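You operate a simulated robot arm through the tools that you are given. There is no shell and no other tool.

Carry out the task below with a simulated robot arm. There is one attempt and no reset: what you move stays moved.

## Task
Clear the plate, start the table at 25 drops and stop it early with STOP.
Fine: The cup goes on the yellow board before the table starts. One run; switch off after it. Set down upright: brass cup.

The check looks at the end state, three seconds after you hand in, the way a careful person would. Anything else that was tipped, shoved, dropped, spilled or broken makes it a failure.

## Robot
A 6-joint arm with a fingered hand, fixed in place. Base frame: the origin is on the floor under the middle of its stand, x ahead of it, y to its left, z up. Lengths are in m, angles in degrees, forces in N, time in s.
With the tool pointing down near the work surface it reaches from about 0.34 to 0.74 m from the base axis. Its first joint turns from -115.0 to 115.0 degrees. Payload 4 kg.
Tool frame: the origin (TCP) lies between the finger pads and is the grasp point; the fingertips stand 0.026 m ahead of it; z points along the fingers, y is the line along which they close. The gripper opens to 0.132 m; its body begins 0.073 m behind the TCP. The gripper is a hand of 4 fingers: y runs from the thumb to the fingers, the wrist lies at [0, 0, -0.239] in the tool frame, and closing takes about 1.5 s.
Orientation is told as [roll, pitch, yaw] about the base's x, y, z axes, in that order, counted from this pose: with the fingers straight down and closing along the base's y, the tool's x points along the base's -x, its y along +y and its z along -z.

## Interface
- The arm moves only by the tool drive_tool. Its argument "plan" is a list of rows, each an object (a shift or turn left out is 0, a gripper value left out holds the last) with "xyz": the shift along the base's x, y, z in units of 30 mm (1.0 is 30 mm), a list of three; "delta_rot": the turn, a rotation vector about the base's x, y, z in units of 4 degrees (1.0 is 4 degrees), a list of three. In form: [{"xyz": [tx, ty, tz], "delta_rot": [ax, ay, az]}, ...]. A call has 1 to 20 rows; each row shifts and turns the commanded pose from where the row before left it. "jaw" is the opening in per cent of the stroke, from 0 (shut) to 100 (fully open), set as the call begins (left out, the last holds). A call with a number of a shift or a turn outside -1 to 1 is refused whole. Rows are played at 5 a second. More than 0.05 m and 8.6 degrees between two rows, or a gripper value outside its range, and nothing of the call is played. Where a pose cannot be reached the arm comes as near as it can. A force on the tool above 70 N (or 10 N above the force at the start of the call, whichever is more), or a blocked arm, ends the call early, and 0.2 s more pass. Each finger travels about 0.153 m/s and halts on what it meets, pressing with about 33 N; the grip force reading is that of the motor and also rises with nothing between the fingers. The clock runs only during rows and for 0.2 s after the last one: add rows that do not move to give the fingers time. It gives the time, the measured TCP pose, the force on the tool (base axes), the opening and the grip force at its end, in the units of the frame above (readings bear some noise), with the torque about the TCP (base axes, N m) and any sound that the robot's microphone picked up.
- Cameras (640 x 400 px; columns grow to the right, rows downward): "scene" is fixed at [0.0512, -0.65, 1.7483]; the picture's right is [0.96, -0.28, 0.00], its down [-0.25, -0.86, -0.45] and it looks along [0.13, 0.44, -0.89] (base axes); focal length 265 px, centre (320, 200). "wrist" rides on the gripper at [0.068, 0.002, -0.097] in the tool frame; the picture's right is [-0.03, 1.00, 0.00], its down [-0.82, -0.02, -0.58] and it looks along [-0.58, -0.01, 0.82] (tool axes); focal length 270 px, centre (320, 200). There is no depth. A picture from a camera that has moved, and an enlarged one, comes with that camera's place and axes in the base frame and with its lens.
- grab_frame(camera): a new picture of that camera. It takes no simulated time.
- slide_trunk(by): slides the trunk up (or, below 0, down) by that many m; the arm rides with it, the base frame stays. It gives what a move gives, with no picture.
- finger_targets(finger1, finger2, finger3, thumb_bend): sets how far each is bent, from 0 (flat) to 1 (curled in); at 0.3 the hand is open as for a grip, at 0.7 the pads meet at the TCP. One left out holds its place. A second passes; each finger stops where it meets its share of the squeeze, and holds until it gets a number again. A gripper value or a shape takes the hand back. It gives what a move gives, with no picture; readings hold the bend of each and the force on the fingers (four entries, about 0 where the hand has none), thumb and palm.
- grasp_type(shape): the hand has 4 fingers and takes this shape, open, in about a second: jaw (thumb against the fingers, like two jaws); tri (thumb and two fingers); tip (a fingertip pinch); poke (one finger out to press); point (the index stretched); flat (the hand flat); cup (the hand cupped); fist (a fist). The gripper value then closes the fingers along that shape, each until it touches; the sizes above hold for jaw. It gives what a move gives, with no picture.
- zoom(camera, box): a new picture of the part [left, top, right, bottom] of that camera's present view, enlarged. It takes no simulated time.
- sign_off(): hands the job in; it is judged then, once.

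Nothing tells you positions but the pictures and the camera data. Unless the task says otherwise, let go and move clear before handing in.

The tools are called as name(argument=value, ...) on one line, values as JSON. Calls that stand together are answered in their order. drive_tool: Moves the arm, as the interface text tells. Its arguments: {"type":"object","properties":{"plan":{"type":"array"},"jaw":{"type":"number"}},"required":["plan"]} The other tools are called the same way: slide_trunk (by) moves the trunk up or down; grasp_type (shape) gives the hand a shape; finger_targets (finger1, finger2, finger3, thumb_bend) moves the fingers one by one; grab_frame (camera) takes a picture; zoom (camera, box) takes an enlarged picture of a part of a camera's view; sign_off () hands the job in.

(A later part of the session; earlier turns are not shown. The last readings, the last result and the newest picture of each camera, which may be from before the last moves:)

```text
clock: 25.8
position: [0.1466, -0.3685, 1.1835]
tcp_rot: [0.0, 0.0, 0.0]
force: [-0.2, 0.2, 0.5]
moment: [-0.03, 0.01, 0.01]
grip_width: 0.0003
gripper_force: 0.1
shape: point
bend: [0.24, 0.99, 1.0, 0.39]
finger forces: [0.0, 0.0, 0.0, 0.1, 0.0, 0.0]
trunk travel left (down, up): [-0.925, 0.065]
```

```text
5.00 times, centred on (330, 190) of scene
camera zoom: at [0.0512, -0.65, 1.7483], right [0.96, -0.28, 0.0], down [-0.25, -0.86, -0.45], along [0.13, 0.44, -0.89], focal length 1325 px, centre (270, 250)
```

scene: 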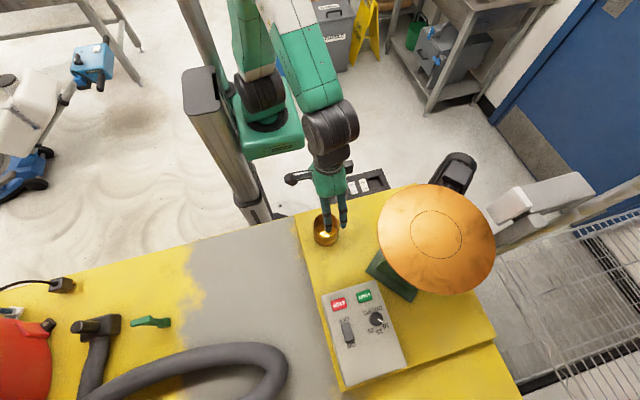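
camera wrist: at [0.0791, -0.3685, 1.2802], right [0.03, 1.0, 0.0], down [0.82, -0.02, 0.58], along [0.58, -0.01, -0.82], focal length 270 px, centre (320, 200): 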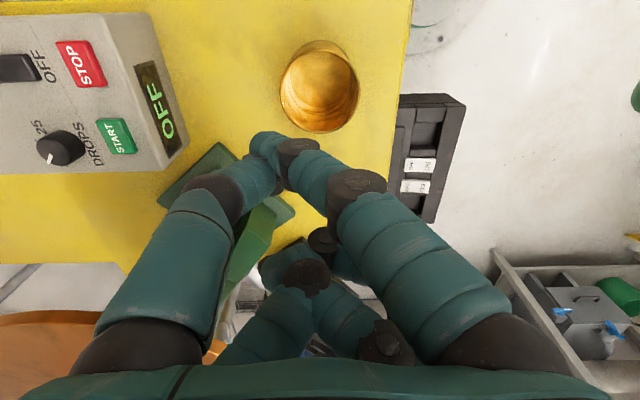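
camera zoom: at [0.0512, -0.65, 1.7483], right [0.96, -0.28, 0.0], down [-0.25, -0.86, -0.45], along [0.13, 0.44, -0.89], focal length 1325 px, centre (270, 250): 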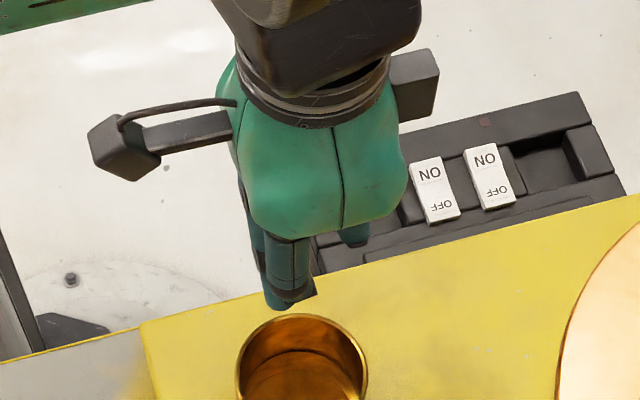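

zoom(camera="wrist", box=[160, 100, 420, 300])

drive_tool(plan=[{}, {}, {}])

```text
2.00 times, centred on (290, 200) of wrist
camera zoom: at [0.0791, -0.3685, 1.2802], right [0.03, 1.0, 0.0], down [0.82, -0.02, 0.58], along [0.58, -0.01, -0.82], focal length 541 px, centre (380, 200)
```

zoom: 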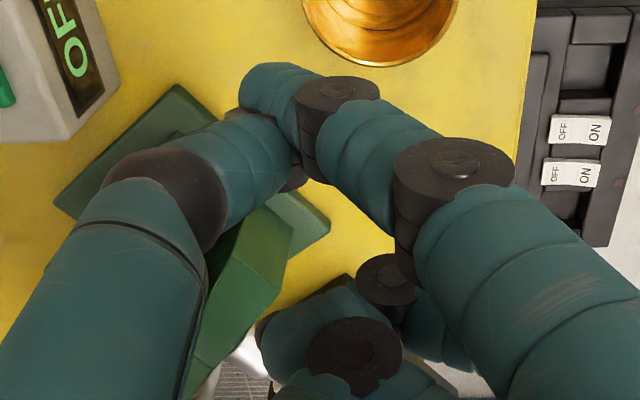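

```text
clock: 26.6
position: [0.1483, -0.3688, 1.1832]
tcp_rot: [0.1, 0.0, 0.0]
force: [-0.3, 0.2, 0.5]
moment: [0.01, -0.01, 0.0]
grip_width: 0.0001
gripper_force: 0.1
shape: point
bend: [0.17, 0.99, 1.0, 0.42]
finger forces: [0.0, 0.0, 0.1, 0.0, 0.1, 0.1]
trunk travel left (down, up): [-0.925, 0.065]
```

drive_tool(plan=[{}, {}, {}, {}, {}])

grab_frame(camera="wrist")

zoom(camera="scene", box=[290, 150, 370, 230])

```text
clock: 27.8
position: [0.1485, -0.3697, 1.1836]
tcp_rot: [0.0, 0.0, 0.0]
force: [-0.9, 0.1, -1.3]
moment: [0.0, -0.01, 0.04]
grip_width: 0.0003
gripper_force: 0.0
shape: point
bend: [0.12, 0.99, 1.0, 0.44]
finger forces: [0.0, 0.1, 0.1, 0.0, 0.1, 0.0]
trunk travel left (down, up): [-0.925, 0.065]
```

```text
taken
camera wrist: at [0.0791, -0.3685, 1.2802], right [0.03, 1.0, 0.0], down [0.82, -0.02, 0.58], along [0.58, -0.01, -0.82], focal length 270 px, centre (320, 200)
```

wrist: 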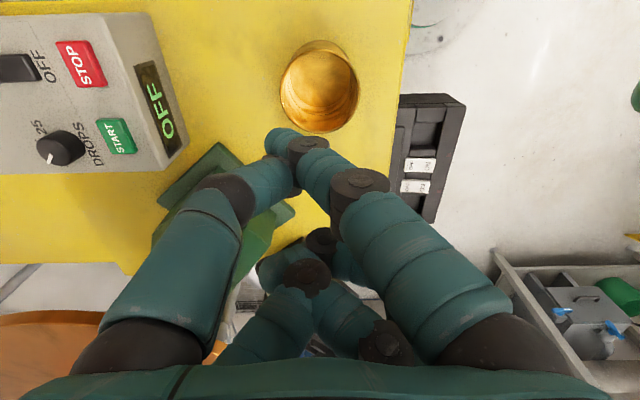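

```text
5.00 times, centred on (330, 190) of scene
camera zoom: at [0.0512, -0.65, 1.7483], right [0.96, -0.28, 0.0], down [-0.25, -0.86, -0.45], along [0.13, 0.44, -0.89], focal length 1325 px, centre (270, 250)
```

zoom: 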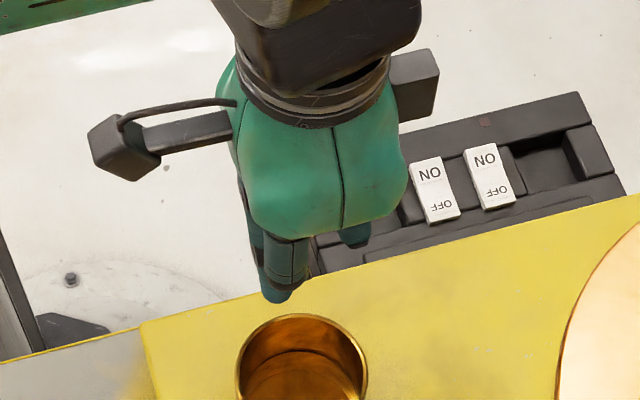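

The index and thumb interfere in "point". I'll go back to "poke" and let it settle fully.

grasp_type(shape="poke")

drive_tool(plan=[{}, {}, {}, {}, {}, {}, {}, {}])

grab_frame(camera="wrist")

zoom(camera="scene", box=[290, 150, 370, 230])

```text
clock: 28.7
position: [0.149, -0.3687, 1.1837]
tcp_rot: [0.0, 0.0, 0.0]
force: [0.4, 0.2, -0.3]
moment: [0.02, 0.0, -0.01]
grip_width: 0.0
gripper_force: 0.1
shape: poke
bend: [1.0, 1.0, 1.0, 0.34]
finger forces: [0.0, 0.1, 0.1, 0.1, 0.1, 0.0]
trunk travel left (down, up): [-0.925, 0.065]
```

```text
clock: 30.5
position: [0.1492, -0.3684, 1.1831]
tcp_rot: [0.0, -0.1, 0.0]
force: [0.3, 0.7, 0.2]
moment: [0.0, -0.03, 0.03]
grip_width: 0.0
gripper_force: 0.0
shape: poke
bend: [1.0, 1.0, 1.0, 0.34]
finger forces: [0.0, 0.0, 0.1, 0.0, 0.0, 0.1]
trunk travel left (down, up): [-0.925, 0.065]
```

```text
taken
camera wrist: at [0.0791, -0.3685, 1.2802], right [0.03, 1.0, 0.0], down [0.82, -0.02, 0.58], along [0.58, -0.01, -0.82], focal length 270 px, centre (320, 200)
```

wrist: 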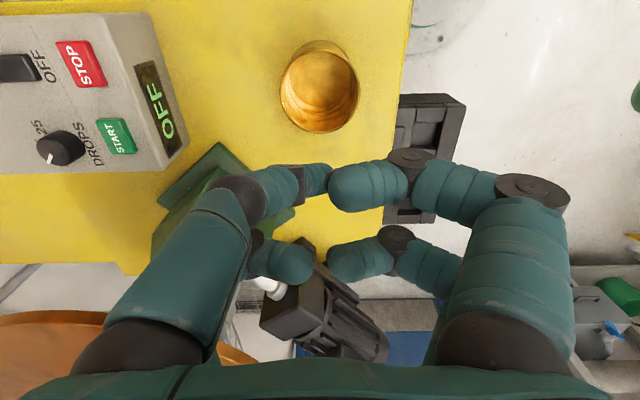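

```text
5.00 times, centred on (330, 190) of scene
camera zoom: at [0.0512, -0.65, 1.7483], right [0.96, -0.28, 0.0], down [-0.25, -0.86, -0.45], along [0.13, 0.44, -0.89], focal length 1325 px, centre (270, 250)
```

zoom: 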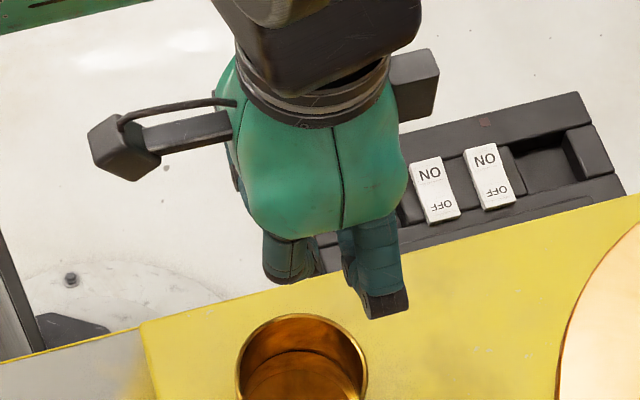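

In "poke" the thumb points at the tool axis, its tip about 0.026 m ahead of the TCP on the axis. Next I move the hand over the control box (keeping clear of the plate) to look at the switch, knob and buttons closely.

drive_tool(plan=[{"xyz": [-0.2, -0.8, 0]}, {"xyz": [-0.2, -0.9, 0]}, {"xyz": [-0.2, -0.9, 0]}, {"xyz": [-0.2, -0.9, 0]}, {"xyz": [-0.2, -0.9, 0]}, {"xyz": [0, -0.9, 0]}, {"xyz": [0, -0.9, 0]}, {"xyz": [0, -0.9, 0]}, {"xyz": [0, -0.6, 0]}, {}])

grab_frame(camera="wrist")

grab_frame(camera="scene")

```text
clock: 32.7
position: [0.1291, -0.6, 1.1831]
tcp_rot: [-0.1, 0.4, -0.6]
force: [0.7, -0.7, 0.5]
moment: [0.02, 0.01, -0.03]
grip_width: 0.0
gripper_force: 0.0
shape: poke
bend: [1.0, 1.0, 1.0, 0.34]
finger forces: [0.0, 0.0, 0.0, 0.0, 0.1, 0.1]
out of reach, approached as far as the arm can: row 7, 8
trunk travel left (down, up): [-0.925, 0.065]
```

```text
taken
camera wrist: at [0.0618, -0.5987, 1.2806], right [0.04, 1.0, 0.0], down [0.82, -0.03, 0.57], along [0.57, -0.02, -0.82], focal length 270 px, centre (320, 200)
```

wrist: 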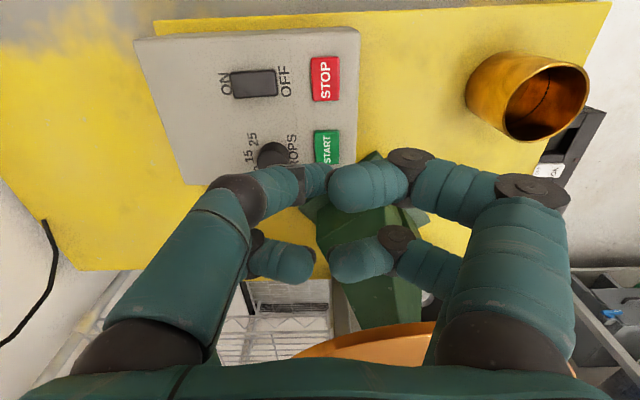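

```text
taken
```

scene: 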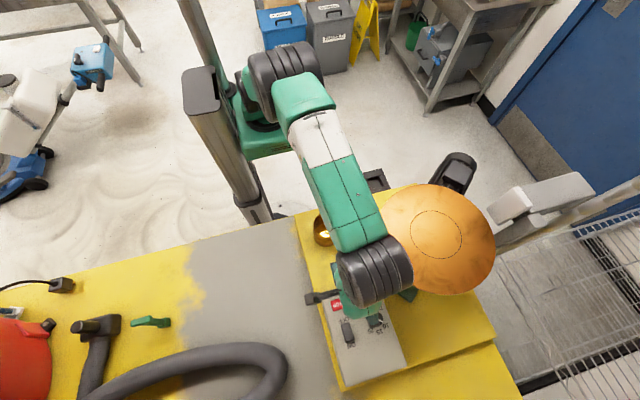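

I have a clear view of the box. Let me zoom on the switch, knob and buttons.

zoom(camera="wrist", box=[130, 20, 380, 200])

zoom(camera="wrist", box=[210, 40, 350, 130])

zoom(camera="scene", box=[290, 220, 430, 360])

```text
2.22 times, centred on (255, 110) of wrist
camera zoom: at [0.0618, -0.5987, 1.2806], right [0.04, 1.0, 0.0], down [0.82, -0.03, 0.57], along [0.57, -0.02, -0.82], focal length 601 px, centre (464, 400)
```

zoom: 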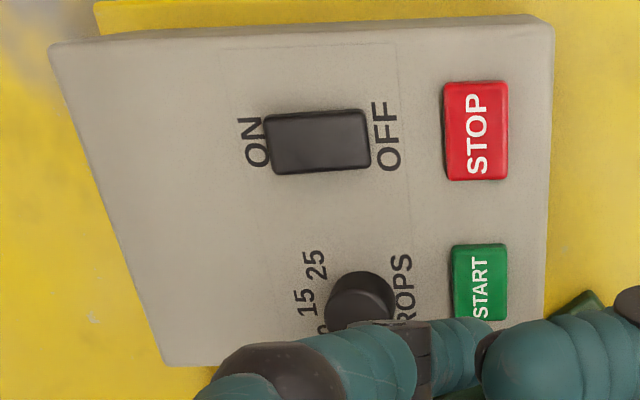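

```text
4.44 times, centred on (280, 85) of wrist
camera zoom: at [0.0618, -0.5987, 1.2806], right [0.04, 1.0, 0.0], down [0.82, -0.03, 0.57], along [0.57, -0.02, -0.82], focal length 1201 px, centre (498, 711)
```

zoom: 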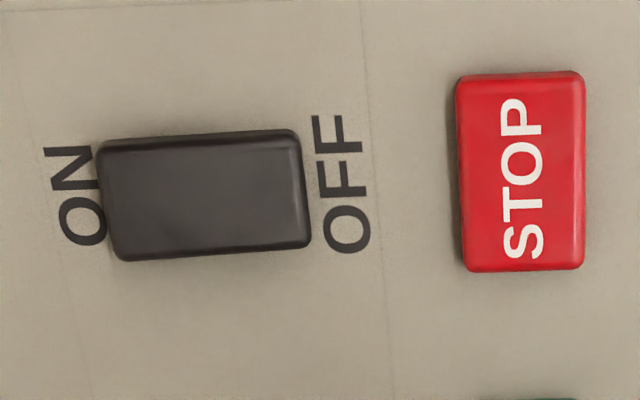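

```text
2.86 times, centred on (360, 290) of scene
camera zoom: at [0.0512, -0.65, 1.7483], right [0.96, -0.28, 0.0], down [-0.25, -0.86, -0.45], along [0.13, 0.44, -0.89], focal length 757 px, centre (206, -57)
```

zoom: 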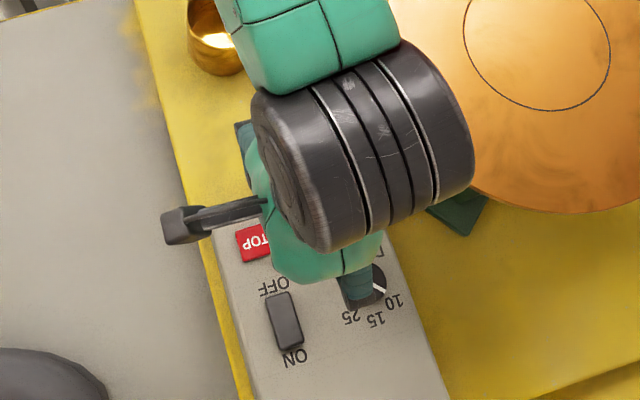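

Positions now: STOP (0.116, −0.594), START (0.187, −0.593), knob (0.195, −0.653), rocker (0.116, −0.662) with its ON end toward −y. The arm flagged a reach limit here, so I'll test whether turning the hand with the arm's azimuth frees it.

drive_tool(plan=[{"delta_rot": [0, 0, -1]}, {"delta_rot": [0, 0, -1]}, {"delta_rot": [0, 0, -1]}, {"xyz": [-0.2, -0.5, -0.3], "delta_rot": [0, 0, -1]}, {"xyz": [-0.2, -0.6, -0.3]}, {}])

grab_frame(camera="wrist")

```text
clock: 34.1
position: [0.1179, -0.6329, 1.1656]
tcp_rot: [0.1, 0.1, -16.2]
force: [-0.6, 0.0, 0.0]
moment: [0.0, 0.0, 0.04]
grip_width: 0.0001
gripper_force: 0.0
shape: poke
bend: [1.0, 1.0, 1.0, 0.34]
finger forces: [0.0, 0.1, 0.0, 0.0, 0.0, 0.1]
trunk travel left (down, up): [-0.925, 0.065]
```

```text
taken
camera wrist: at [0.052, -0.6135, 1.2623], right [0.3, 0.95, 0.0], down [0.78, -0.25, 0.58], along [0.55, -0.17, -0.82], focal length 270 px, centre (320, 200)
```

wrist: 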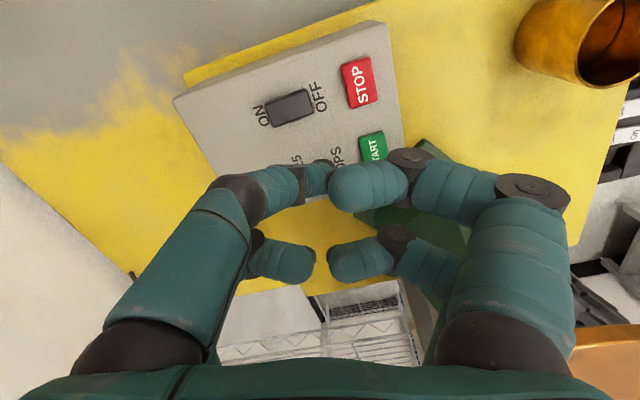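

That works (yaw −16°). Now I'll hover above the ON end of the rocker, about (0.115, −0.678).

drive_tool(plan=[{"xyz": [-0.03, -0.5, -0.6]}, {"xyz": [-0.03, -0.5, -0.8]}, {"xyz": [0, -0.5, -0.8]}, {"xyz": [0, 0, -0.6]}, {}])

grab_frame(camera="wrist")

zoom(camera="scene", box=[290, 240, 430, 380])

```text
clock: 35.3
position: [0.1176, -0.6783, 1.0829]
tcp_rot: [0.0, 0.1, -16.1]
force: [0.0, -1.1, -0.1]
moment: [-0.02, -0.01, 0.02]
grip_width: 0.0001
gripper_force: 0.1
shape: poke
bend: [1.0, 1.0, 1.0, 0.34]
finger forces: [0.1, 0.0, 0.1, 0.1, 0.0, 0.0]
trunk travel left (down, up): [-0.925, 0.065]
```

```text
taken
camera wrist: at [0.0508, -0.6605, 1.1792], right [0.3, 0.95, 0.0], down [0.78, -0.25, 0.58], along [0.55, -0.17, -0.82], focal length 270 px, centre (320, 200)
```

wrist: 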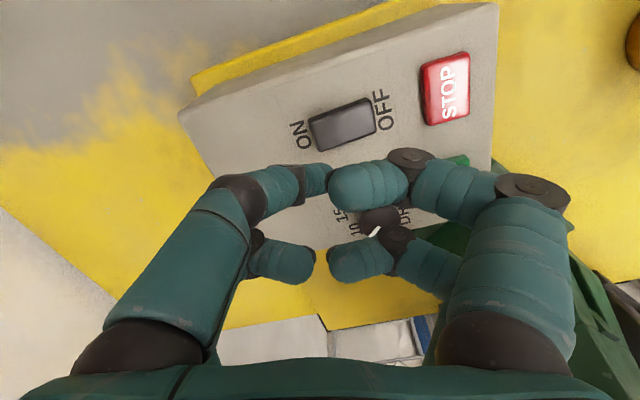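

```text
2.86 times, centred on (360, 310) of scene
camera zoom: at [0.0512, -0.65, 1.7483], right [0.96, -0.28, 0.0], down [-0.25, -0.86, -0.45], along [0.13, 0.44, -0.89], focal length 757 px, centre (206, -114)
```

zoom: 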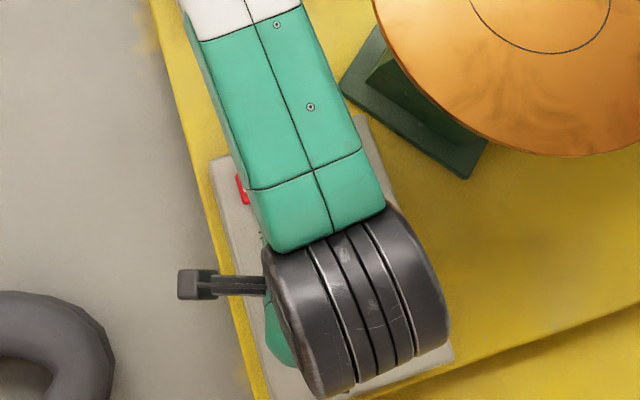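

zoom(camera="wrist", box=[220, 90, 420, 250])

```text
2.50 times, centred on (320, 170) of wrist
camera zoom: at [0.0508, -0.6605, 1.1792], right [0.3, 0.95, 0.0], down [0.78, -0.25, 0.58], along [0.55, -0.17, -0.82], focal length 676 px, centre (320, 275)
```

zoom: 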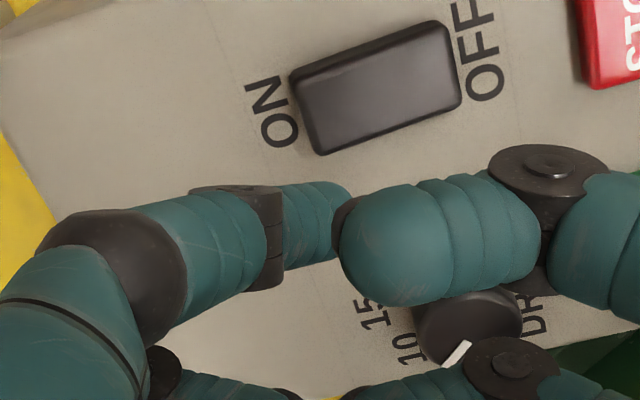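

The thumb tip is slightly left/up of the ON end of the rocker in view, consistent with being over it. I'll go down in steps, watching force.

drive_tool(plan=[{"xyz": [-0.1, 0.03, -0.5]}, {"xyz": [0, 0, -0.5]}, {"xyz": [0, 0, -0.2]}, {}])

zoom(camera="wrist", box=[220, 90, 420, 250])

```text
clock: 36.3
position: [0.1133, -0.6762, 1.0465]
tcp_rot: [0.0, 0.0, -16.0]
force: [-0.1, 0.7, -0.3]
moment: [0.02, -0.01, -0.01]
grip_width: 0.0002
gripper_force: 0.1
shape: poke
bend: [1.0, 1.0, 1.0, 0.34]
finger forces: [0.0, 0.0, 0.1, 0.0, 0.0, 0.0]
trunk travel left (down, up): [-0.925, 0.065]
```

```text
2.50 times, centred on (320, 170) of wrist
camera zoom: at [0.0474, -0.6581, 1.1423], right [0.3, 0.95, 0.0], down [0.78, -0.25, 0.58], along [0.55, -0.17, -0.82], focal length 676 px, centre (320, 275)
```

zoom: 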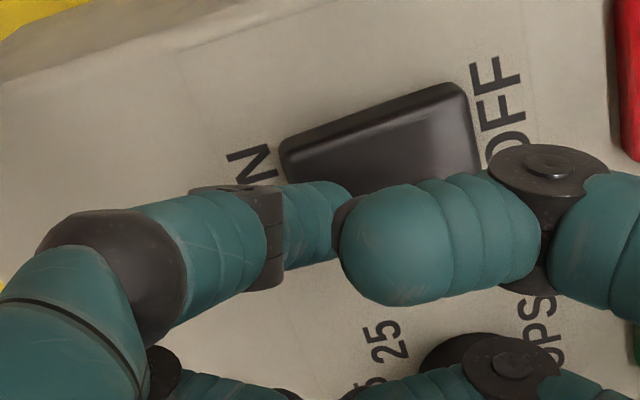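

drive_tool(plan=[{"xyz": [0, 0, -0.15]}, {"xyz": [0, 0, -0.15]}, {}])

zoom(camera="wrist", box=[220, 90, 420, 250])

```text
clock: 37.1
position: [0.1138, -0.6766, 1.0365]
tcp_rot: [0.0, 0.0, -16.1]
force: [0.5, -0.1, -0.3]
moment: [0.03, 0.01, 0.01]
grip_width: 0.0
gripper_force: 0.1
shape: poke
bend: [1.0, 1.0, 1.0, 0.34]
finger forces: [0.1, 0.0, 0.0, 0.0, 0.1, 0.0]
trunk travel left (down, up): [-0.925, 0.065]
```

```text
2.50 times, centred on (320, 170) of wrist
camera zoom: at [0.0476, -0.6577, 1.1337], right [0.3, 0.95, 0.0], down [0.78, -0.25, 0.58], along [0.55, -0.17, -0.82], focal length 676 px, centre (320, 275)
```

zoom: 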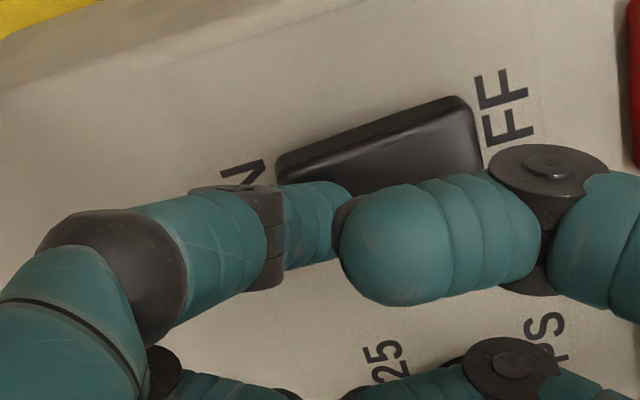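

drive_tool(plan=[{"xyz": [0, 0, -0.1]}, {"xyz": [0, 0, -0.1]}, {}])

zoom(camera="wrist", box=[220, 90, 420, 250])

```text
clock: 37.9
position: [0.1139, -0.676, 1.0319]
tcp_rot: [0.0, 0.1, -15.9]
force: [0.3, 0.2, 0.5]
moment: [0.0, -0.01, -0.02]
grip_width: 0.0001
gripper_force: 0.0
shape: poke
bend: [1.0, 1.0, 1.0, 0.34]
finger forces: [0.1, 0.0, 0.1, 0.0, 0.3, 0.1]
trunk travel left (down, up): [-0.925, 0.065]
```

```text
2.50 times, centred on (320, 170) of wrist
camera zoom: at [0.0475, -0.6575, 1.1278], right [0.3, 0.95, 0.0], down [0.78, -0.25, 0.58], along [0.55, -0.17, -0.82], focal length 676 px, centre (320, 275)
```

zoom: 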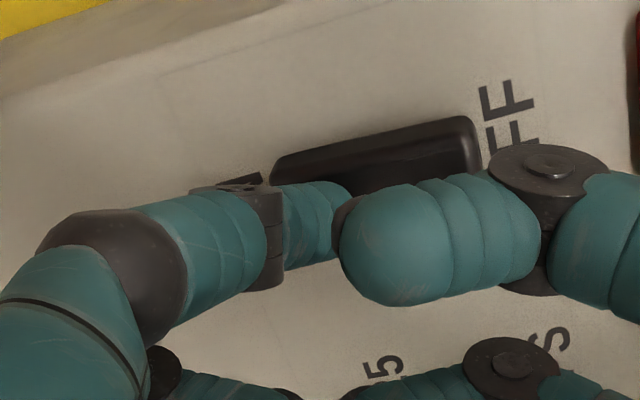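

A first touch of 0.3 N shows on the thumb. I keep pressing gently.

drive_tool(plan=[{"xyz": [0, 0, -0.1]}, {"xyz": [0, 0, -0.1]}, {}])

zoom(camera="wrist", box=[220, 90, 420, 250])

```text
clock: 38.7
position: [0.1139, -0.6776, 1.0294]
tcp_rot: [-0.6, -0.2, -16.0]
force: [-0.9, -4.2, 27.2]
moment: [-0.07, 0.07, -0.01]
grip_width: 0.0002
gripper_force: 0.1
shape: poke
bend: [1.0, 1.0, 1.0, 0.35]
finger forces: [0.1, 0.0, 0.1, 0.1, 27.1, 0.0]
trunk travel left (down, up): [-0.925, 0.065]
```

```text
2.50 times, centred on (320, 170) of wrist
camera zoom: at [0.0471, -0.6572, 1.1268], right [0.3, 0.95, -0.01], down [0.78, -0.24, 0.58], along [0.55, -0.18, -0.81], focal length 676 px, centre (320, 275)
```

zoom: 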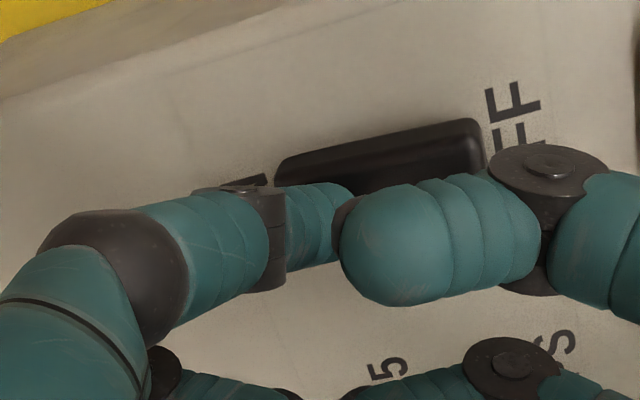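

There's 27 N on the thumb, so the rocker may have moved. I'll lift off and look at the switch and the display.

drive_tool(plan=[{"xyz": [0, 0, 0.5]}, {"xyz": [0, 0, 0.8]}, {"xyz": [0, 0.3, 0.8]}, {"xyz": [0, 0.3, 0.6]}, {}])

grab_frame(camera="wrist")

zoom(camera="wrist", box=[200, 30, 420, 180])

```text
clock: 39.9
position: [0.1146, -0.6588, 1.1067]
tcp_rot: [0.1, 0.1, -16.0]
force: [-0.4, 0.7, -0.7]
moment: [-0.01, 0.03, -0.02]
grip_width: 0.0001
gripper_force: 0.1
shape: poke
bend: [1.0, 1.0, 1.0, 0.34]
finger forces: [0.0, 0.0, 0.1, 0.0, 0.0, 0.1]
trunk travel left (down, up): [-0.925, 0.065]
```

```text
taken
camera wrist: at [0.0485, -0.6406, 1.2038], right [0.3, 0.95, 0.0], down [0.78, -0.25, 0.58], along [0.55, -0.17, -0.82], focal length 270 px, centre (320, 200)
```

wrist: 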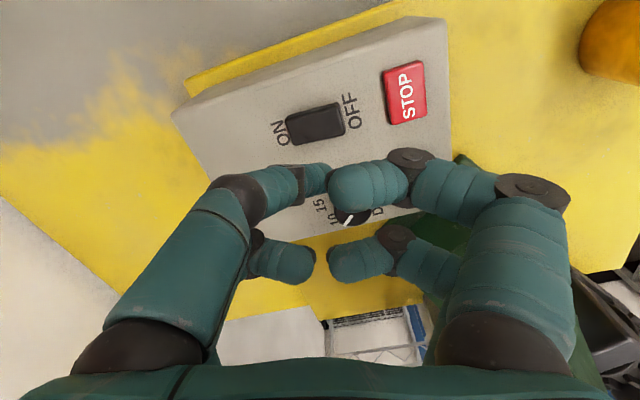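

```text
2.67 times, centred on (310, 105) of wrist
camera zoom: at [0.0485, -0.6406, 1.2038], right [0.3, 0.95, 0.0], down [0.78, -0.25, 0.58], along [0.55, -0.17, -0.82], focal length 721 px, centre (347, 453)
```

zoom: 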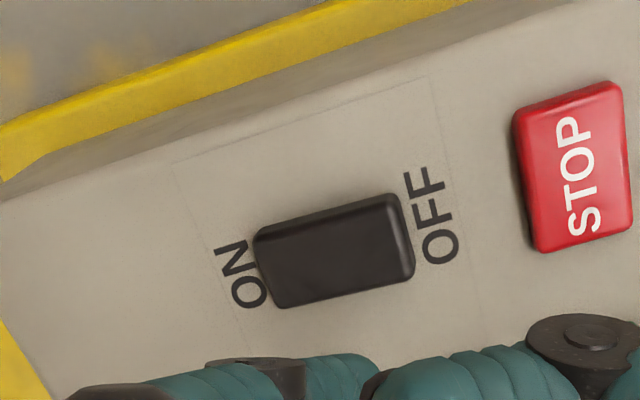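

The rocker's tilt looks changed (OFF end now raised). I'll move back toward +y to read the display on the box's far face.

drive_tool(plan=[{"xyz": [0, 0.6, 0.6]}, {"xyz": [0, 0.9, 0.6]}, {"xyz": [0, 0.9, 0.6]}, {"xyz": [0, 0.9, 0.3]}, {"xyz": [0, 0.9, 0]}, {"xyz": [0, 0.9, 0]}, {"xyz": [0, 0.9, 0]}, {"xyz": [0, 0.9, 0]}, {}])

grab_frame(camera="wrist")

```text
clock: 41.9
position: [0.1122, -0.452, 1.1688]
tcp_rot: [0.0, 0.0, -16.0]
force: [0.3, 0.0, 0.4]
moment: [0.0, -0.03, 0.0]
grip_width: 0.0
gripper_force: 0.1
shape: poke
bend: [1.0, 1.0, 1.0, 0.34]
finger forces: [0.0, 0.1, 0.1, 0.0, 0.1, 0.0]
trunk travel left (down, up): [-0.925, 0.065]
```

```text
taken
camera wrist: at [0.047, -0.4336, 1.2655], right [0.3, 0.95, 0.0], down [0.78, -0.25, 0.58], along [0.55, -0.17, -0.82], focal length 270 px, centre (320, 200)
```

wrist: 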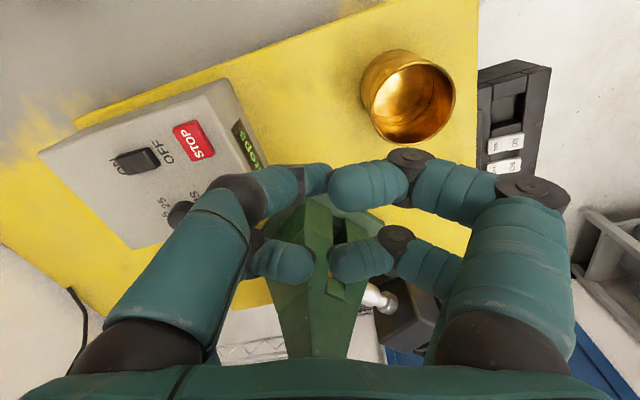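

zoom(camera="wrist", box=[30, 70, 290, 250])

zoom(camera="wrist", box=[210, 100, 290, 180])

```text
2.22 times, centred on (160, 160) of wrist
camera zoom: at [0.047, -0.4336, 1.2655], right [0.3, 0.95, 0.0], down [0.78, -0.25, 0.58], along [0.55, -0.17, -0.82], focal length 601 px, centre (676, 289)
```

zoom: 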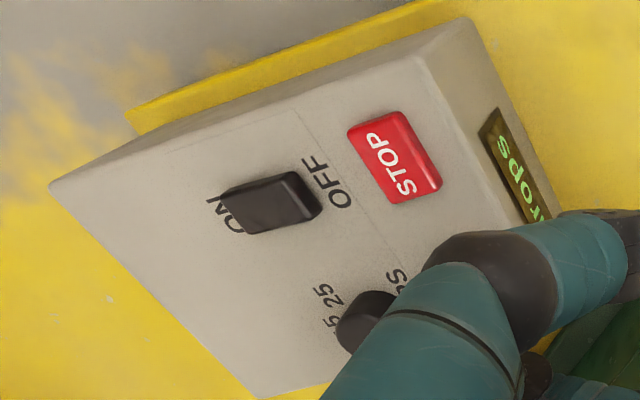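

```text
5.00 times, centred on (250, 140) of wrist
camera zoom: at [0.047, -0.4336, 1.2655], right [0.3, 0.95, 0.0], down [0.78, -0.25, 0.58], along [0.55, -0.17, -0.82], focal length 1351 px, centre (670, 500)
```

zoom: 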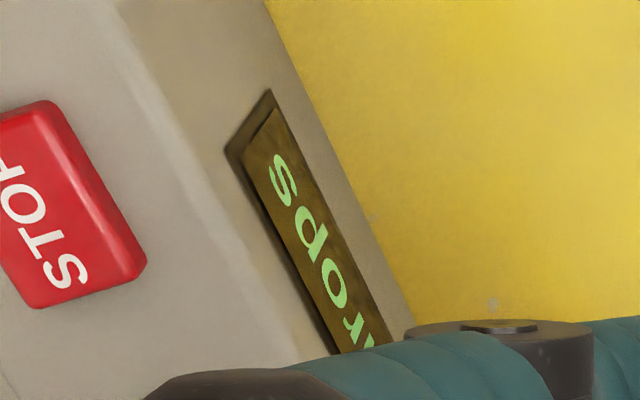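

The display now shows "… drops", so the power is on. Next is the knob: I'll try the fingertip-pinch shape and look at it.

grasp_type(shape="tip")

drive_tool(plan=[{}, {}, {}, {}])

grab_frame(camera="wrist")

```text
clock: 42.8
position: [0.1129, -0.4526, 1.1692]
tcp_rot: [-0.1, 0.0, -16.0]
force: [-0.7, 0.5, 0.0]
moment: [-0.02, 0.03, 0.0]
grip_width: 0.132
gripper_force: 0.1
shape: tip
bend: [0.3, 0.3, 0.3, 0.3]
finger forces: [0.1, 0.1, 0.0, 0.0, 0.0, 0.0]
trunk travel left (down, up): [-0.925, 0.065]
```

```text
clock: 43.8
position: [0.1132, -0.453, 1.1679]
tcp_rot: [0.0, 0.0, -16.0]
force: [-0.3, 0.3, -0.3]
moment: [-0.01, -0.03, -0.03]
grip_width: 0.1319
gripper_force: 0.1
shape: tip
bend: [0.3, 0.3, 0.3, 0.3]
finger forces: [0.1, 0.0, 0.0, 0.1, 0.0, 0.0]
trunk travel left (down, up): [-0.925, 0.065]
```

```text
taken
camera wrist: at [0.047, -0.4335, 1.2657], right [0.3, 0.95, 0.0], down [0.78, -0.25, 0.58], along [0.55, -0.17, -0.82], focal length 270 px, centre (320, 200)
```

wrist: 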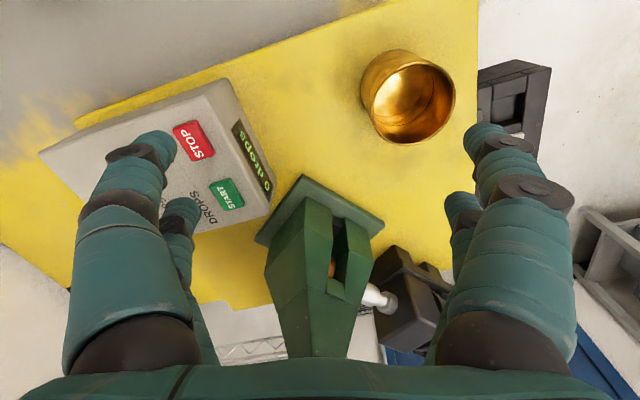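

drive_tool(plan=[{}, {}, {}, {}, {}, {}, {}, {}], jaw=25)

grab_frame(camera="wrist")

zoom(camera="scene", box=[270, 160, 390, 280])

```text
clock: 45.6
position: [0.1119, -0.4521, 1.169]
tcp_rot: [0.0, 0.0, -16.1]
force: [-0.6, -0.5, 0.1]
moment: [-0.03, 0.02, -0.01]
grip_width: 0.0336
gripper_force: 0.1
shape: tip
bend: [0.73, 0.73, 0.73, 0.7]
finger forces: [0.0, 0.0, 0.1, 0.1, 0.1, 0.0]
trunk travel left (down, up): [-0.925, 0.065]
```

```text
taken
camera wrist: at [0.047, -0.4335, 1.2657], right [0.3, 0.95, 0.0], down [0.78, -0.25, 0.58], along [0.55, -0.17, -0.82], focal length 270 px, centre (320, 200)
```

wrist: 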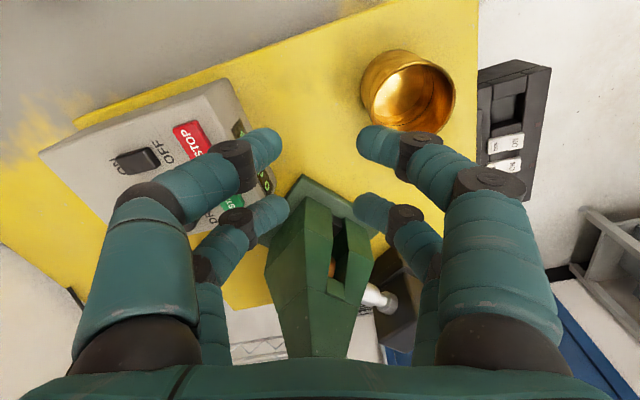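

```text
3.33 times, centred on (330, 220) of scene
camera zoom: at [0.0512, -0.65, 1.7483], right [0.96, -0.28, 0.0], down [-0.25, -0.86, -0.45], along [0.13, 0.44, -0.89], focal length 883 px, centre (287, 133)
```

zoom: 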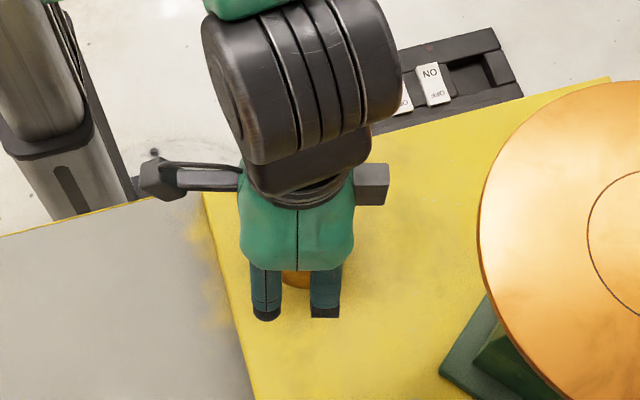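

The display shows power on, and the four fingertips close symmetrically around the TCP. Next I move with the hand partly open to the −x side of the knob, staying clear of the plate, for a look.

drive_tool(plan=[{"xyz": [0.1, -0.8, 0]}, {"xyz": [0.1, -0.9, 0]}, {"xyz": [0.1, -0.9, 0]}, {"xyz": [0.1, -0.9, 0]}, {"xyz": [0.1, -0.9, -0.2]}, {"xyz": [0.1, -0.9, -0.3]}, {"xyz": [0.1, -0.9, -0.4]}, {"xyz": [0, -0.5, -0.4]}, {}], jaw=36)

grab_frame(camera="wrist")

zoom(camera="scene", box=[290, 200, 450, 370])

```text
clock: 47.6
position: [0.1345, -0.6523, 1.1289]
tcp_rot: [0.0, 0.0, -15.9]
force: [0.6, -0.8, 0.5]
moment: [0.04, -0.04, -0.03]
grip_width: 0.0474
gripper_force: 0.2
shape: tip
bend: [0.73, 0.73, 0.73, 0.7]
finger forces: [0.1, 0.1, 0.1, 0.1, 0.0, 0.1]
trunk travel left (down, up): [-0.925, 0.065]
```

```text
taken
camera wrist: at [0.069, -0.6327, 1.2267], right [0.3, 0.95, 0.0], down [0.78, -0.25, 0.58], along [0.55, -0.17, -0.82], focal length 270 px, centre (320, 200)
```

wrist: 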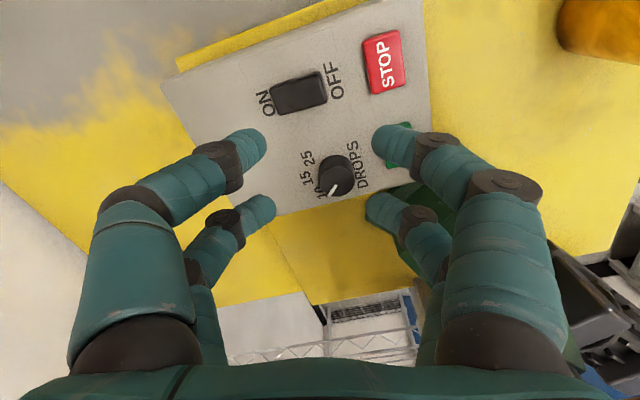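

```text
2.35 times, centred on (370, 285) of scene
camera zoom: at [0.0512, -0.65, 1.7483], right [0.96, -0.28, 0.0], down [-0.25, -0.86, -0.45], along [0.13, 0.44, -0.89], focal length 624 px, centre (202, 0)
```

zoom: 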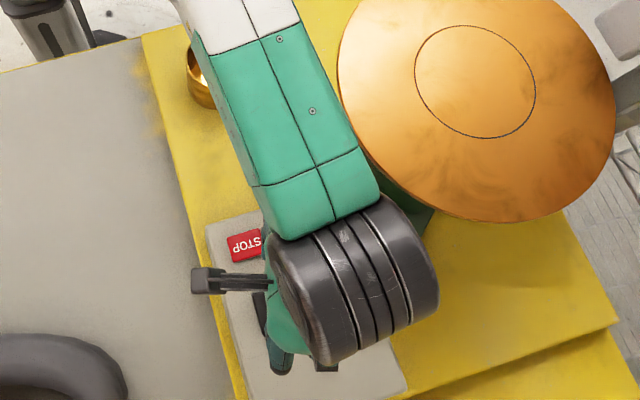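

zoom(camera="wrist", box=[260, 110, 420, 230])

```text
3.33 times, centred on (340, 170) of wrist
camera zoom: at [0.069, -0.6327, 1.2267], right [0.3, 0.95, 0.0], down [0.78, -0.25, 0.58], along [0.55, -0.17, -0.82], focal length 901 px, centre (253, 300)
```

zoom: 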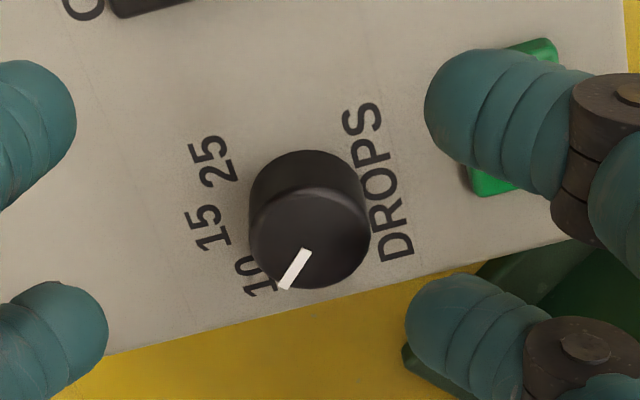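

The knob is at about (0.198, −0.655), with its top at z ≈ 1.011 and the box surface at z ≈ 0.99; the pointer sits at 10. I'll hover directly over it, turning the hand to yaw −8° so there's room for a 90° clockwise turn.

drive_tool(plan=[{"xyz": [0.5, -0.02, -0.2], "delta_rot": [0, 0, 0.5]}, {"xyz": [0.5, -0.02, -0.2], "delta_rot": [0, 0, 0.5]}, {"xyz": [0.5, -0.02, -0.2], "delta_rot": [0, 0, 0.5]}, {"xyz": [0.6, -0.03, -0.2], "delta_rot": [0, 0, 0.5]}, {}])

grab_frame(camera="wrist")

zoom(camera="scene", box=[310, 190, 470, 370])

```text
clock: 48.8
position: [0.1991, -0.6549, 1.1069]
tcp_rot: [0.1, 0.1, -8.0]
force: [-1.4, -0.3, 0.5]
moment: [0.05, 0.01, 0.02]
grip_width: 0.0471
gripper_force: 0.0
shape: tip
bend: [0.73, 0.73, 0.73, 0.7]
finger forces: [0.0, 0.0, 0.0, 0.0, 0.1, 0.0]
trunk travel left (down, up): [-0.925, 0.065]
```

```text
taken
camera wrist: at [0.1297, -0.6451, 1.2036], right [0.16, 0.99, 0.0], down [0.81, -0.13, 0.58], along [0.57, -0.1, -0.82], focal length 270 px, centre (320, 200)
```

wrist: 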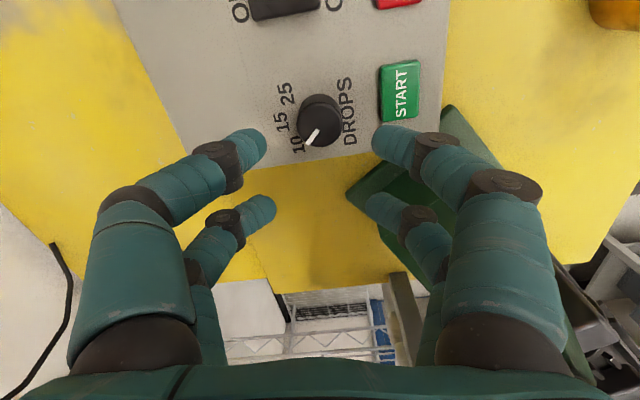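

```text
2.22 times, centred on (390, 280) of scene
camera zoom: at [0.0512, -0.65, 1.7483], right [0.96, -0.28, 0.0], down [-0.25, -0.86, -0.45], along [0.13, 0.44, -0.89], focal length 589 px, centre (164, 22)
```

zoom: 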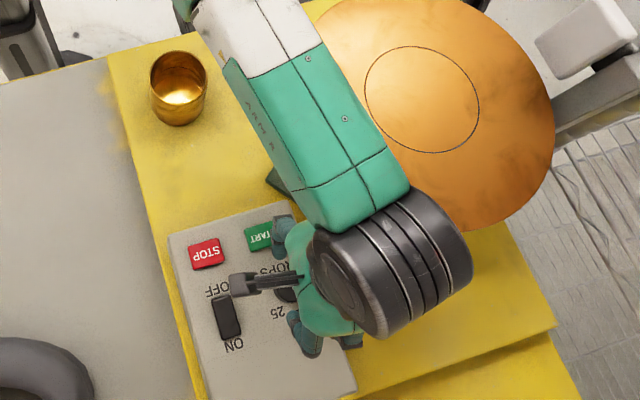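

The knob is centred between the fingertips. I'll descend partway and check once more before going around the knob.

drive_tool(plan=[{"xyz": [0, 0, -0.5]}, {"xyz": [0, 0, -0.6]}, {"xyz": [0, 0, -0.6]}, {"xyz": [0, 0, -0.5]}, {}])

grab_frame(camera="wrist")

zoom(camera="scene", box=[310, 190, 470, 370])

```text
clock: 50.0
position: [0.1995, -0.6552, 1.0417]
tcp_rot: [0.0, 0.0, -8.0]
force: [-0.1, -1.2, -0.1]
moment: [-0.01, 0.01, -0.01]
grip_width: 0.0471
gripper_force: 0.0
shape: tip
bend: [0.73, 0.73, 0.73, 0.7]
finger forces: [0.1, 0.1, 0.0, 0.1, 0.1, 0.1]
trunk travel left (down, up): [-0.925, 0.065]
```

```text
taken
camera wrist: at [0.1299, -0.6462, 1.1381], right [0.16, 0.99, 0.0], down [0.81, -0.13, 0.58], along [0.57, -0.1, -0.82], focal length 270 px, centre (320, 200)
```

wrist: 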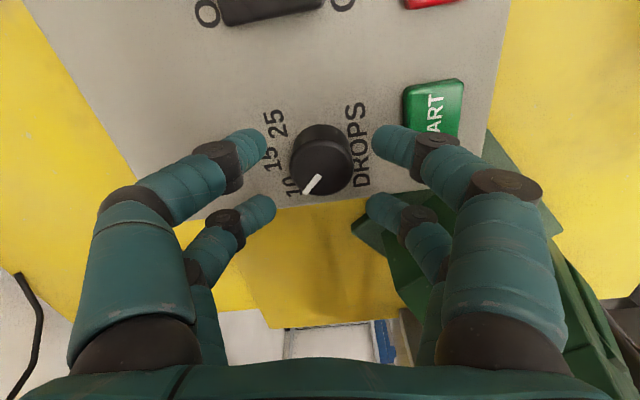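

```text
2.22 times, centred on (390, 280) of scene
camera zoom: at [0.0512, -0.65, 1.7483], right [0.96, -0.28, 0.0], down [-0.25, -0.86, -0.45], along [0.13, 0.44, -0.89], focal length 589 px, centre (164, 22)
```

zoom: 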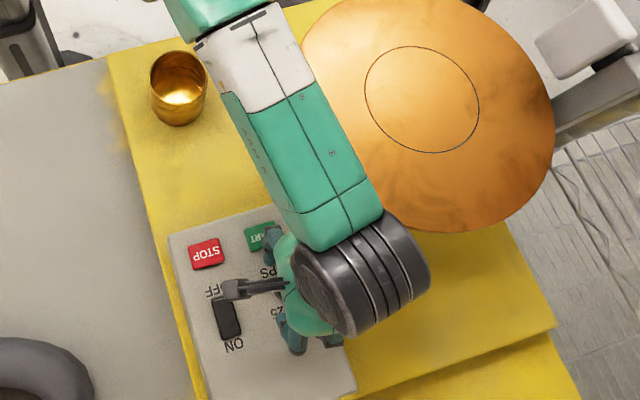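

Aligned. I'll descend to grip height (TCP z ≈ 1.024), watching the force.

drive_tool(plan=[{"xyz": [0, 0, -0.25]}, {"xyz": [0, 0, -0.2]}, {"xyz": [0, 0, -0.13]}, {}])

grab_frame(camera="wrist")

```text
clock: 51.0
position: [0.1984, -0.6554, 1.0236]
tcp_rot: [-0.1, 0.1, -7.9]
force: [0.4, -2.1, 0.7]
moment: [0.01, -0.01, -0.01]
grip_width: 0.0472
gripper_force: 0.1
shape: tip
bend: [0.73, 0.73, 0.73, 0.7]
finger forces: [0.1, 0.0, 0.0, 0.1, 0.0, 0.0]
trunk travel left (down, up): [-0.925, 0.065]
```

```text
taken
camera wrist: at [0.1298, -0.6458, 1.1199], right [0.16, 0.99, 0.0], down [0.81, -0.13, 0.58], along [0.57, -0.1, -0.82], focal length 270 px, centre (320, 200)
```

wrist: 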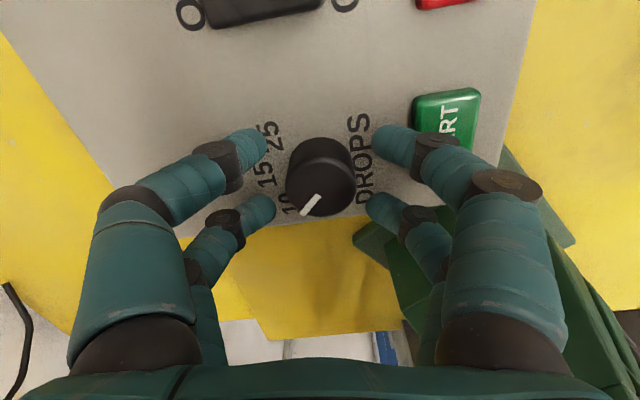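

The knob sits in the middle of the four fingertips. Closing on it.

drive_tool(plan=[{}, {}, {}, {}, {}, {}], jaw=0)

grab_frame(camera="wrist")

```text
clock: 52.4
position: [0.1992, -0.6543, 1.0229]
tcp_rot: [0.0, 0.1, -8.0]
force: [1.6, 9.3, -6.5]
moment: [0.22, -0.37, -0.03]
grip_width: 0.0028
gripper_force: 33.1
shape: tip
bend: [0.71, 0.71, 0.71, 0.76]
finger forces: [37.6, 31.7, 34.0, 0.0, 27.5, 0.0]
trunk travel left (down, up): [-0.925, 0.065]
```

```text
taken
camera wrist: at [0.1302, -0.6451, 1.1197], right [0.16, 0.99, 0.0], down [0.81, -0.14, 0.58], along [0.57, -0.09, -0.82], focal length 270 px, centre (320, 200)
```

wrist: 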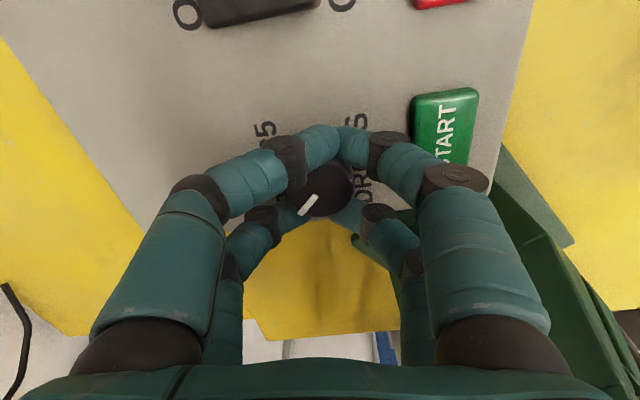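

zoom(camera="wrist", box=[240, 100, 420, 250])

zoom(camera="scene", box=[320, 270, 420, 370])

```text
2.67 times, centred on (330, 175) of wrist
camera zoom: at [0.1302, -0.6451, 1.1197], right [0.16, 0.99, 0.0], down [0.81, -0.14, 0.58], along [0.57, -0.09, -0.82], focal length 721 px, centre (293, 267)
```

zoom: 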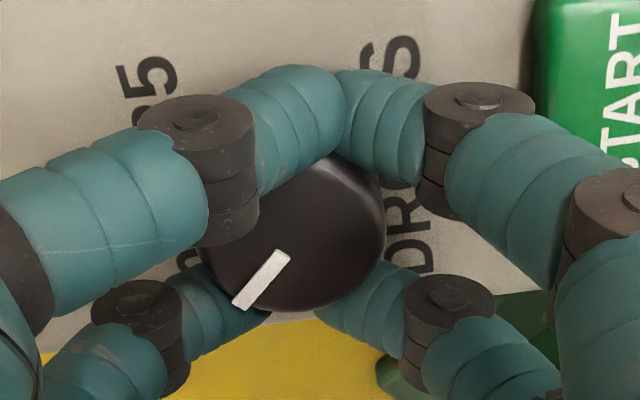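

```text
4.00 times, centred on (370, 320) of scene
camera zoom: at [0.0512, -0.65, 1.7483], right [0.96, -0.28, 0.0], down [-0.25, -0.86, -0.45], along [0.13, 0.44, -0.89], focal length 1060 px, centre (120, -280)
```

zoom: 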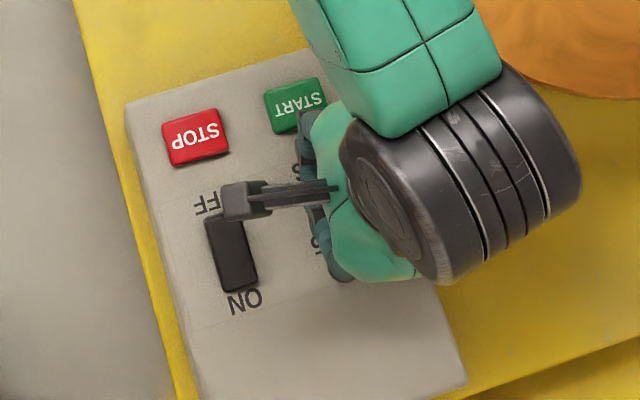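

The fingertips surround the knob with about 30 N each. I'll try a first 20° clockwise turn and see whether the pointer follows.

drive_tool(plan=[{"delta_rot": [0, 0, -0.6]}, {"delta_rot": [0, 0, -0.8]}, {"delta_rot": [0, 0, -0.8]}, {"delta_rot": [0, 0, -0.8]}, {"delta_rot": [0, 0, -0.8]}, {"delta_rot": [0, 0, -0.8]}, {"delta_rot": [0, 0, -0.4]}, {}])

grab_frame(camera="wrist")

```text
clock: 54.2
position: [0.1975, -0.6544, 1.0234]
tcp_rot: [0.0, -0.1, -28.1]
force: [5.6, 13.1, -4.4]
moment: [0.27, -0.45, -0.02]
grip_width: 0.0024
gripper_force: 33.2
shape: tip
bend: [0.71, 0.71, 0.71, 0.76]
finger forces: [39.8, 33.5, 33.3, 0.0, 26.8, 0.0]
trunk travel left (down, up): [-0.925, 0.065]
```

```text
taken
camera wrist: at [0.1382, -0.6226, 1.1196], right [0.49, 0.87, 0.0], down [0.71, -0.4, 0.58], along [0.5, -0.29, -0.82], focal length 270 px, centre (320, 200)
```

wrist: 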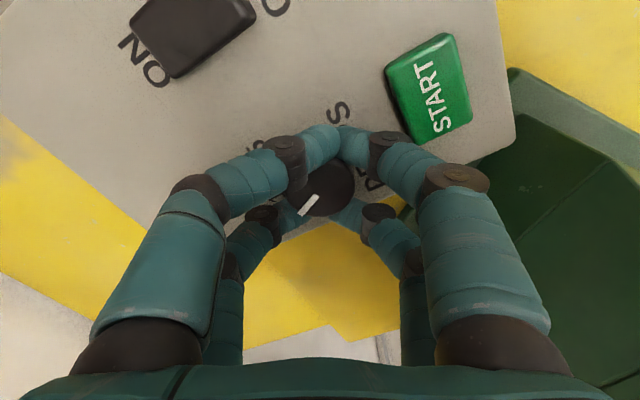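

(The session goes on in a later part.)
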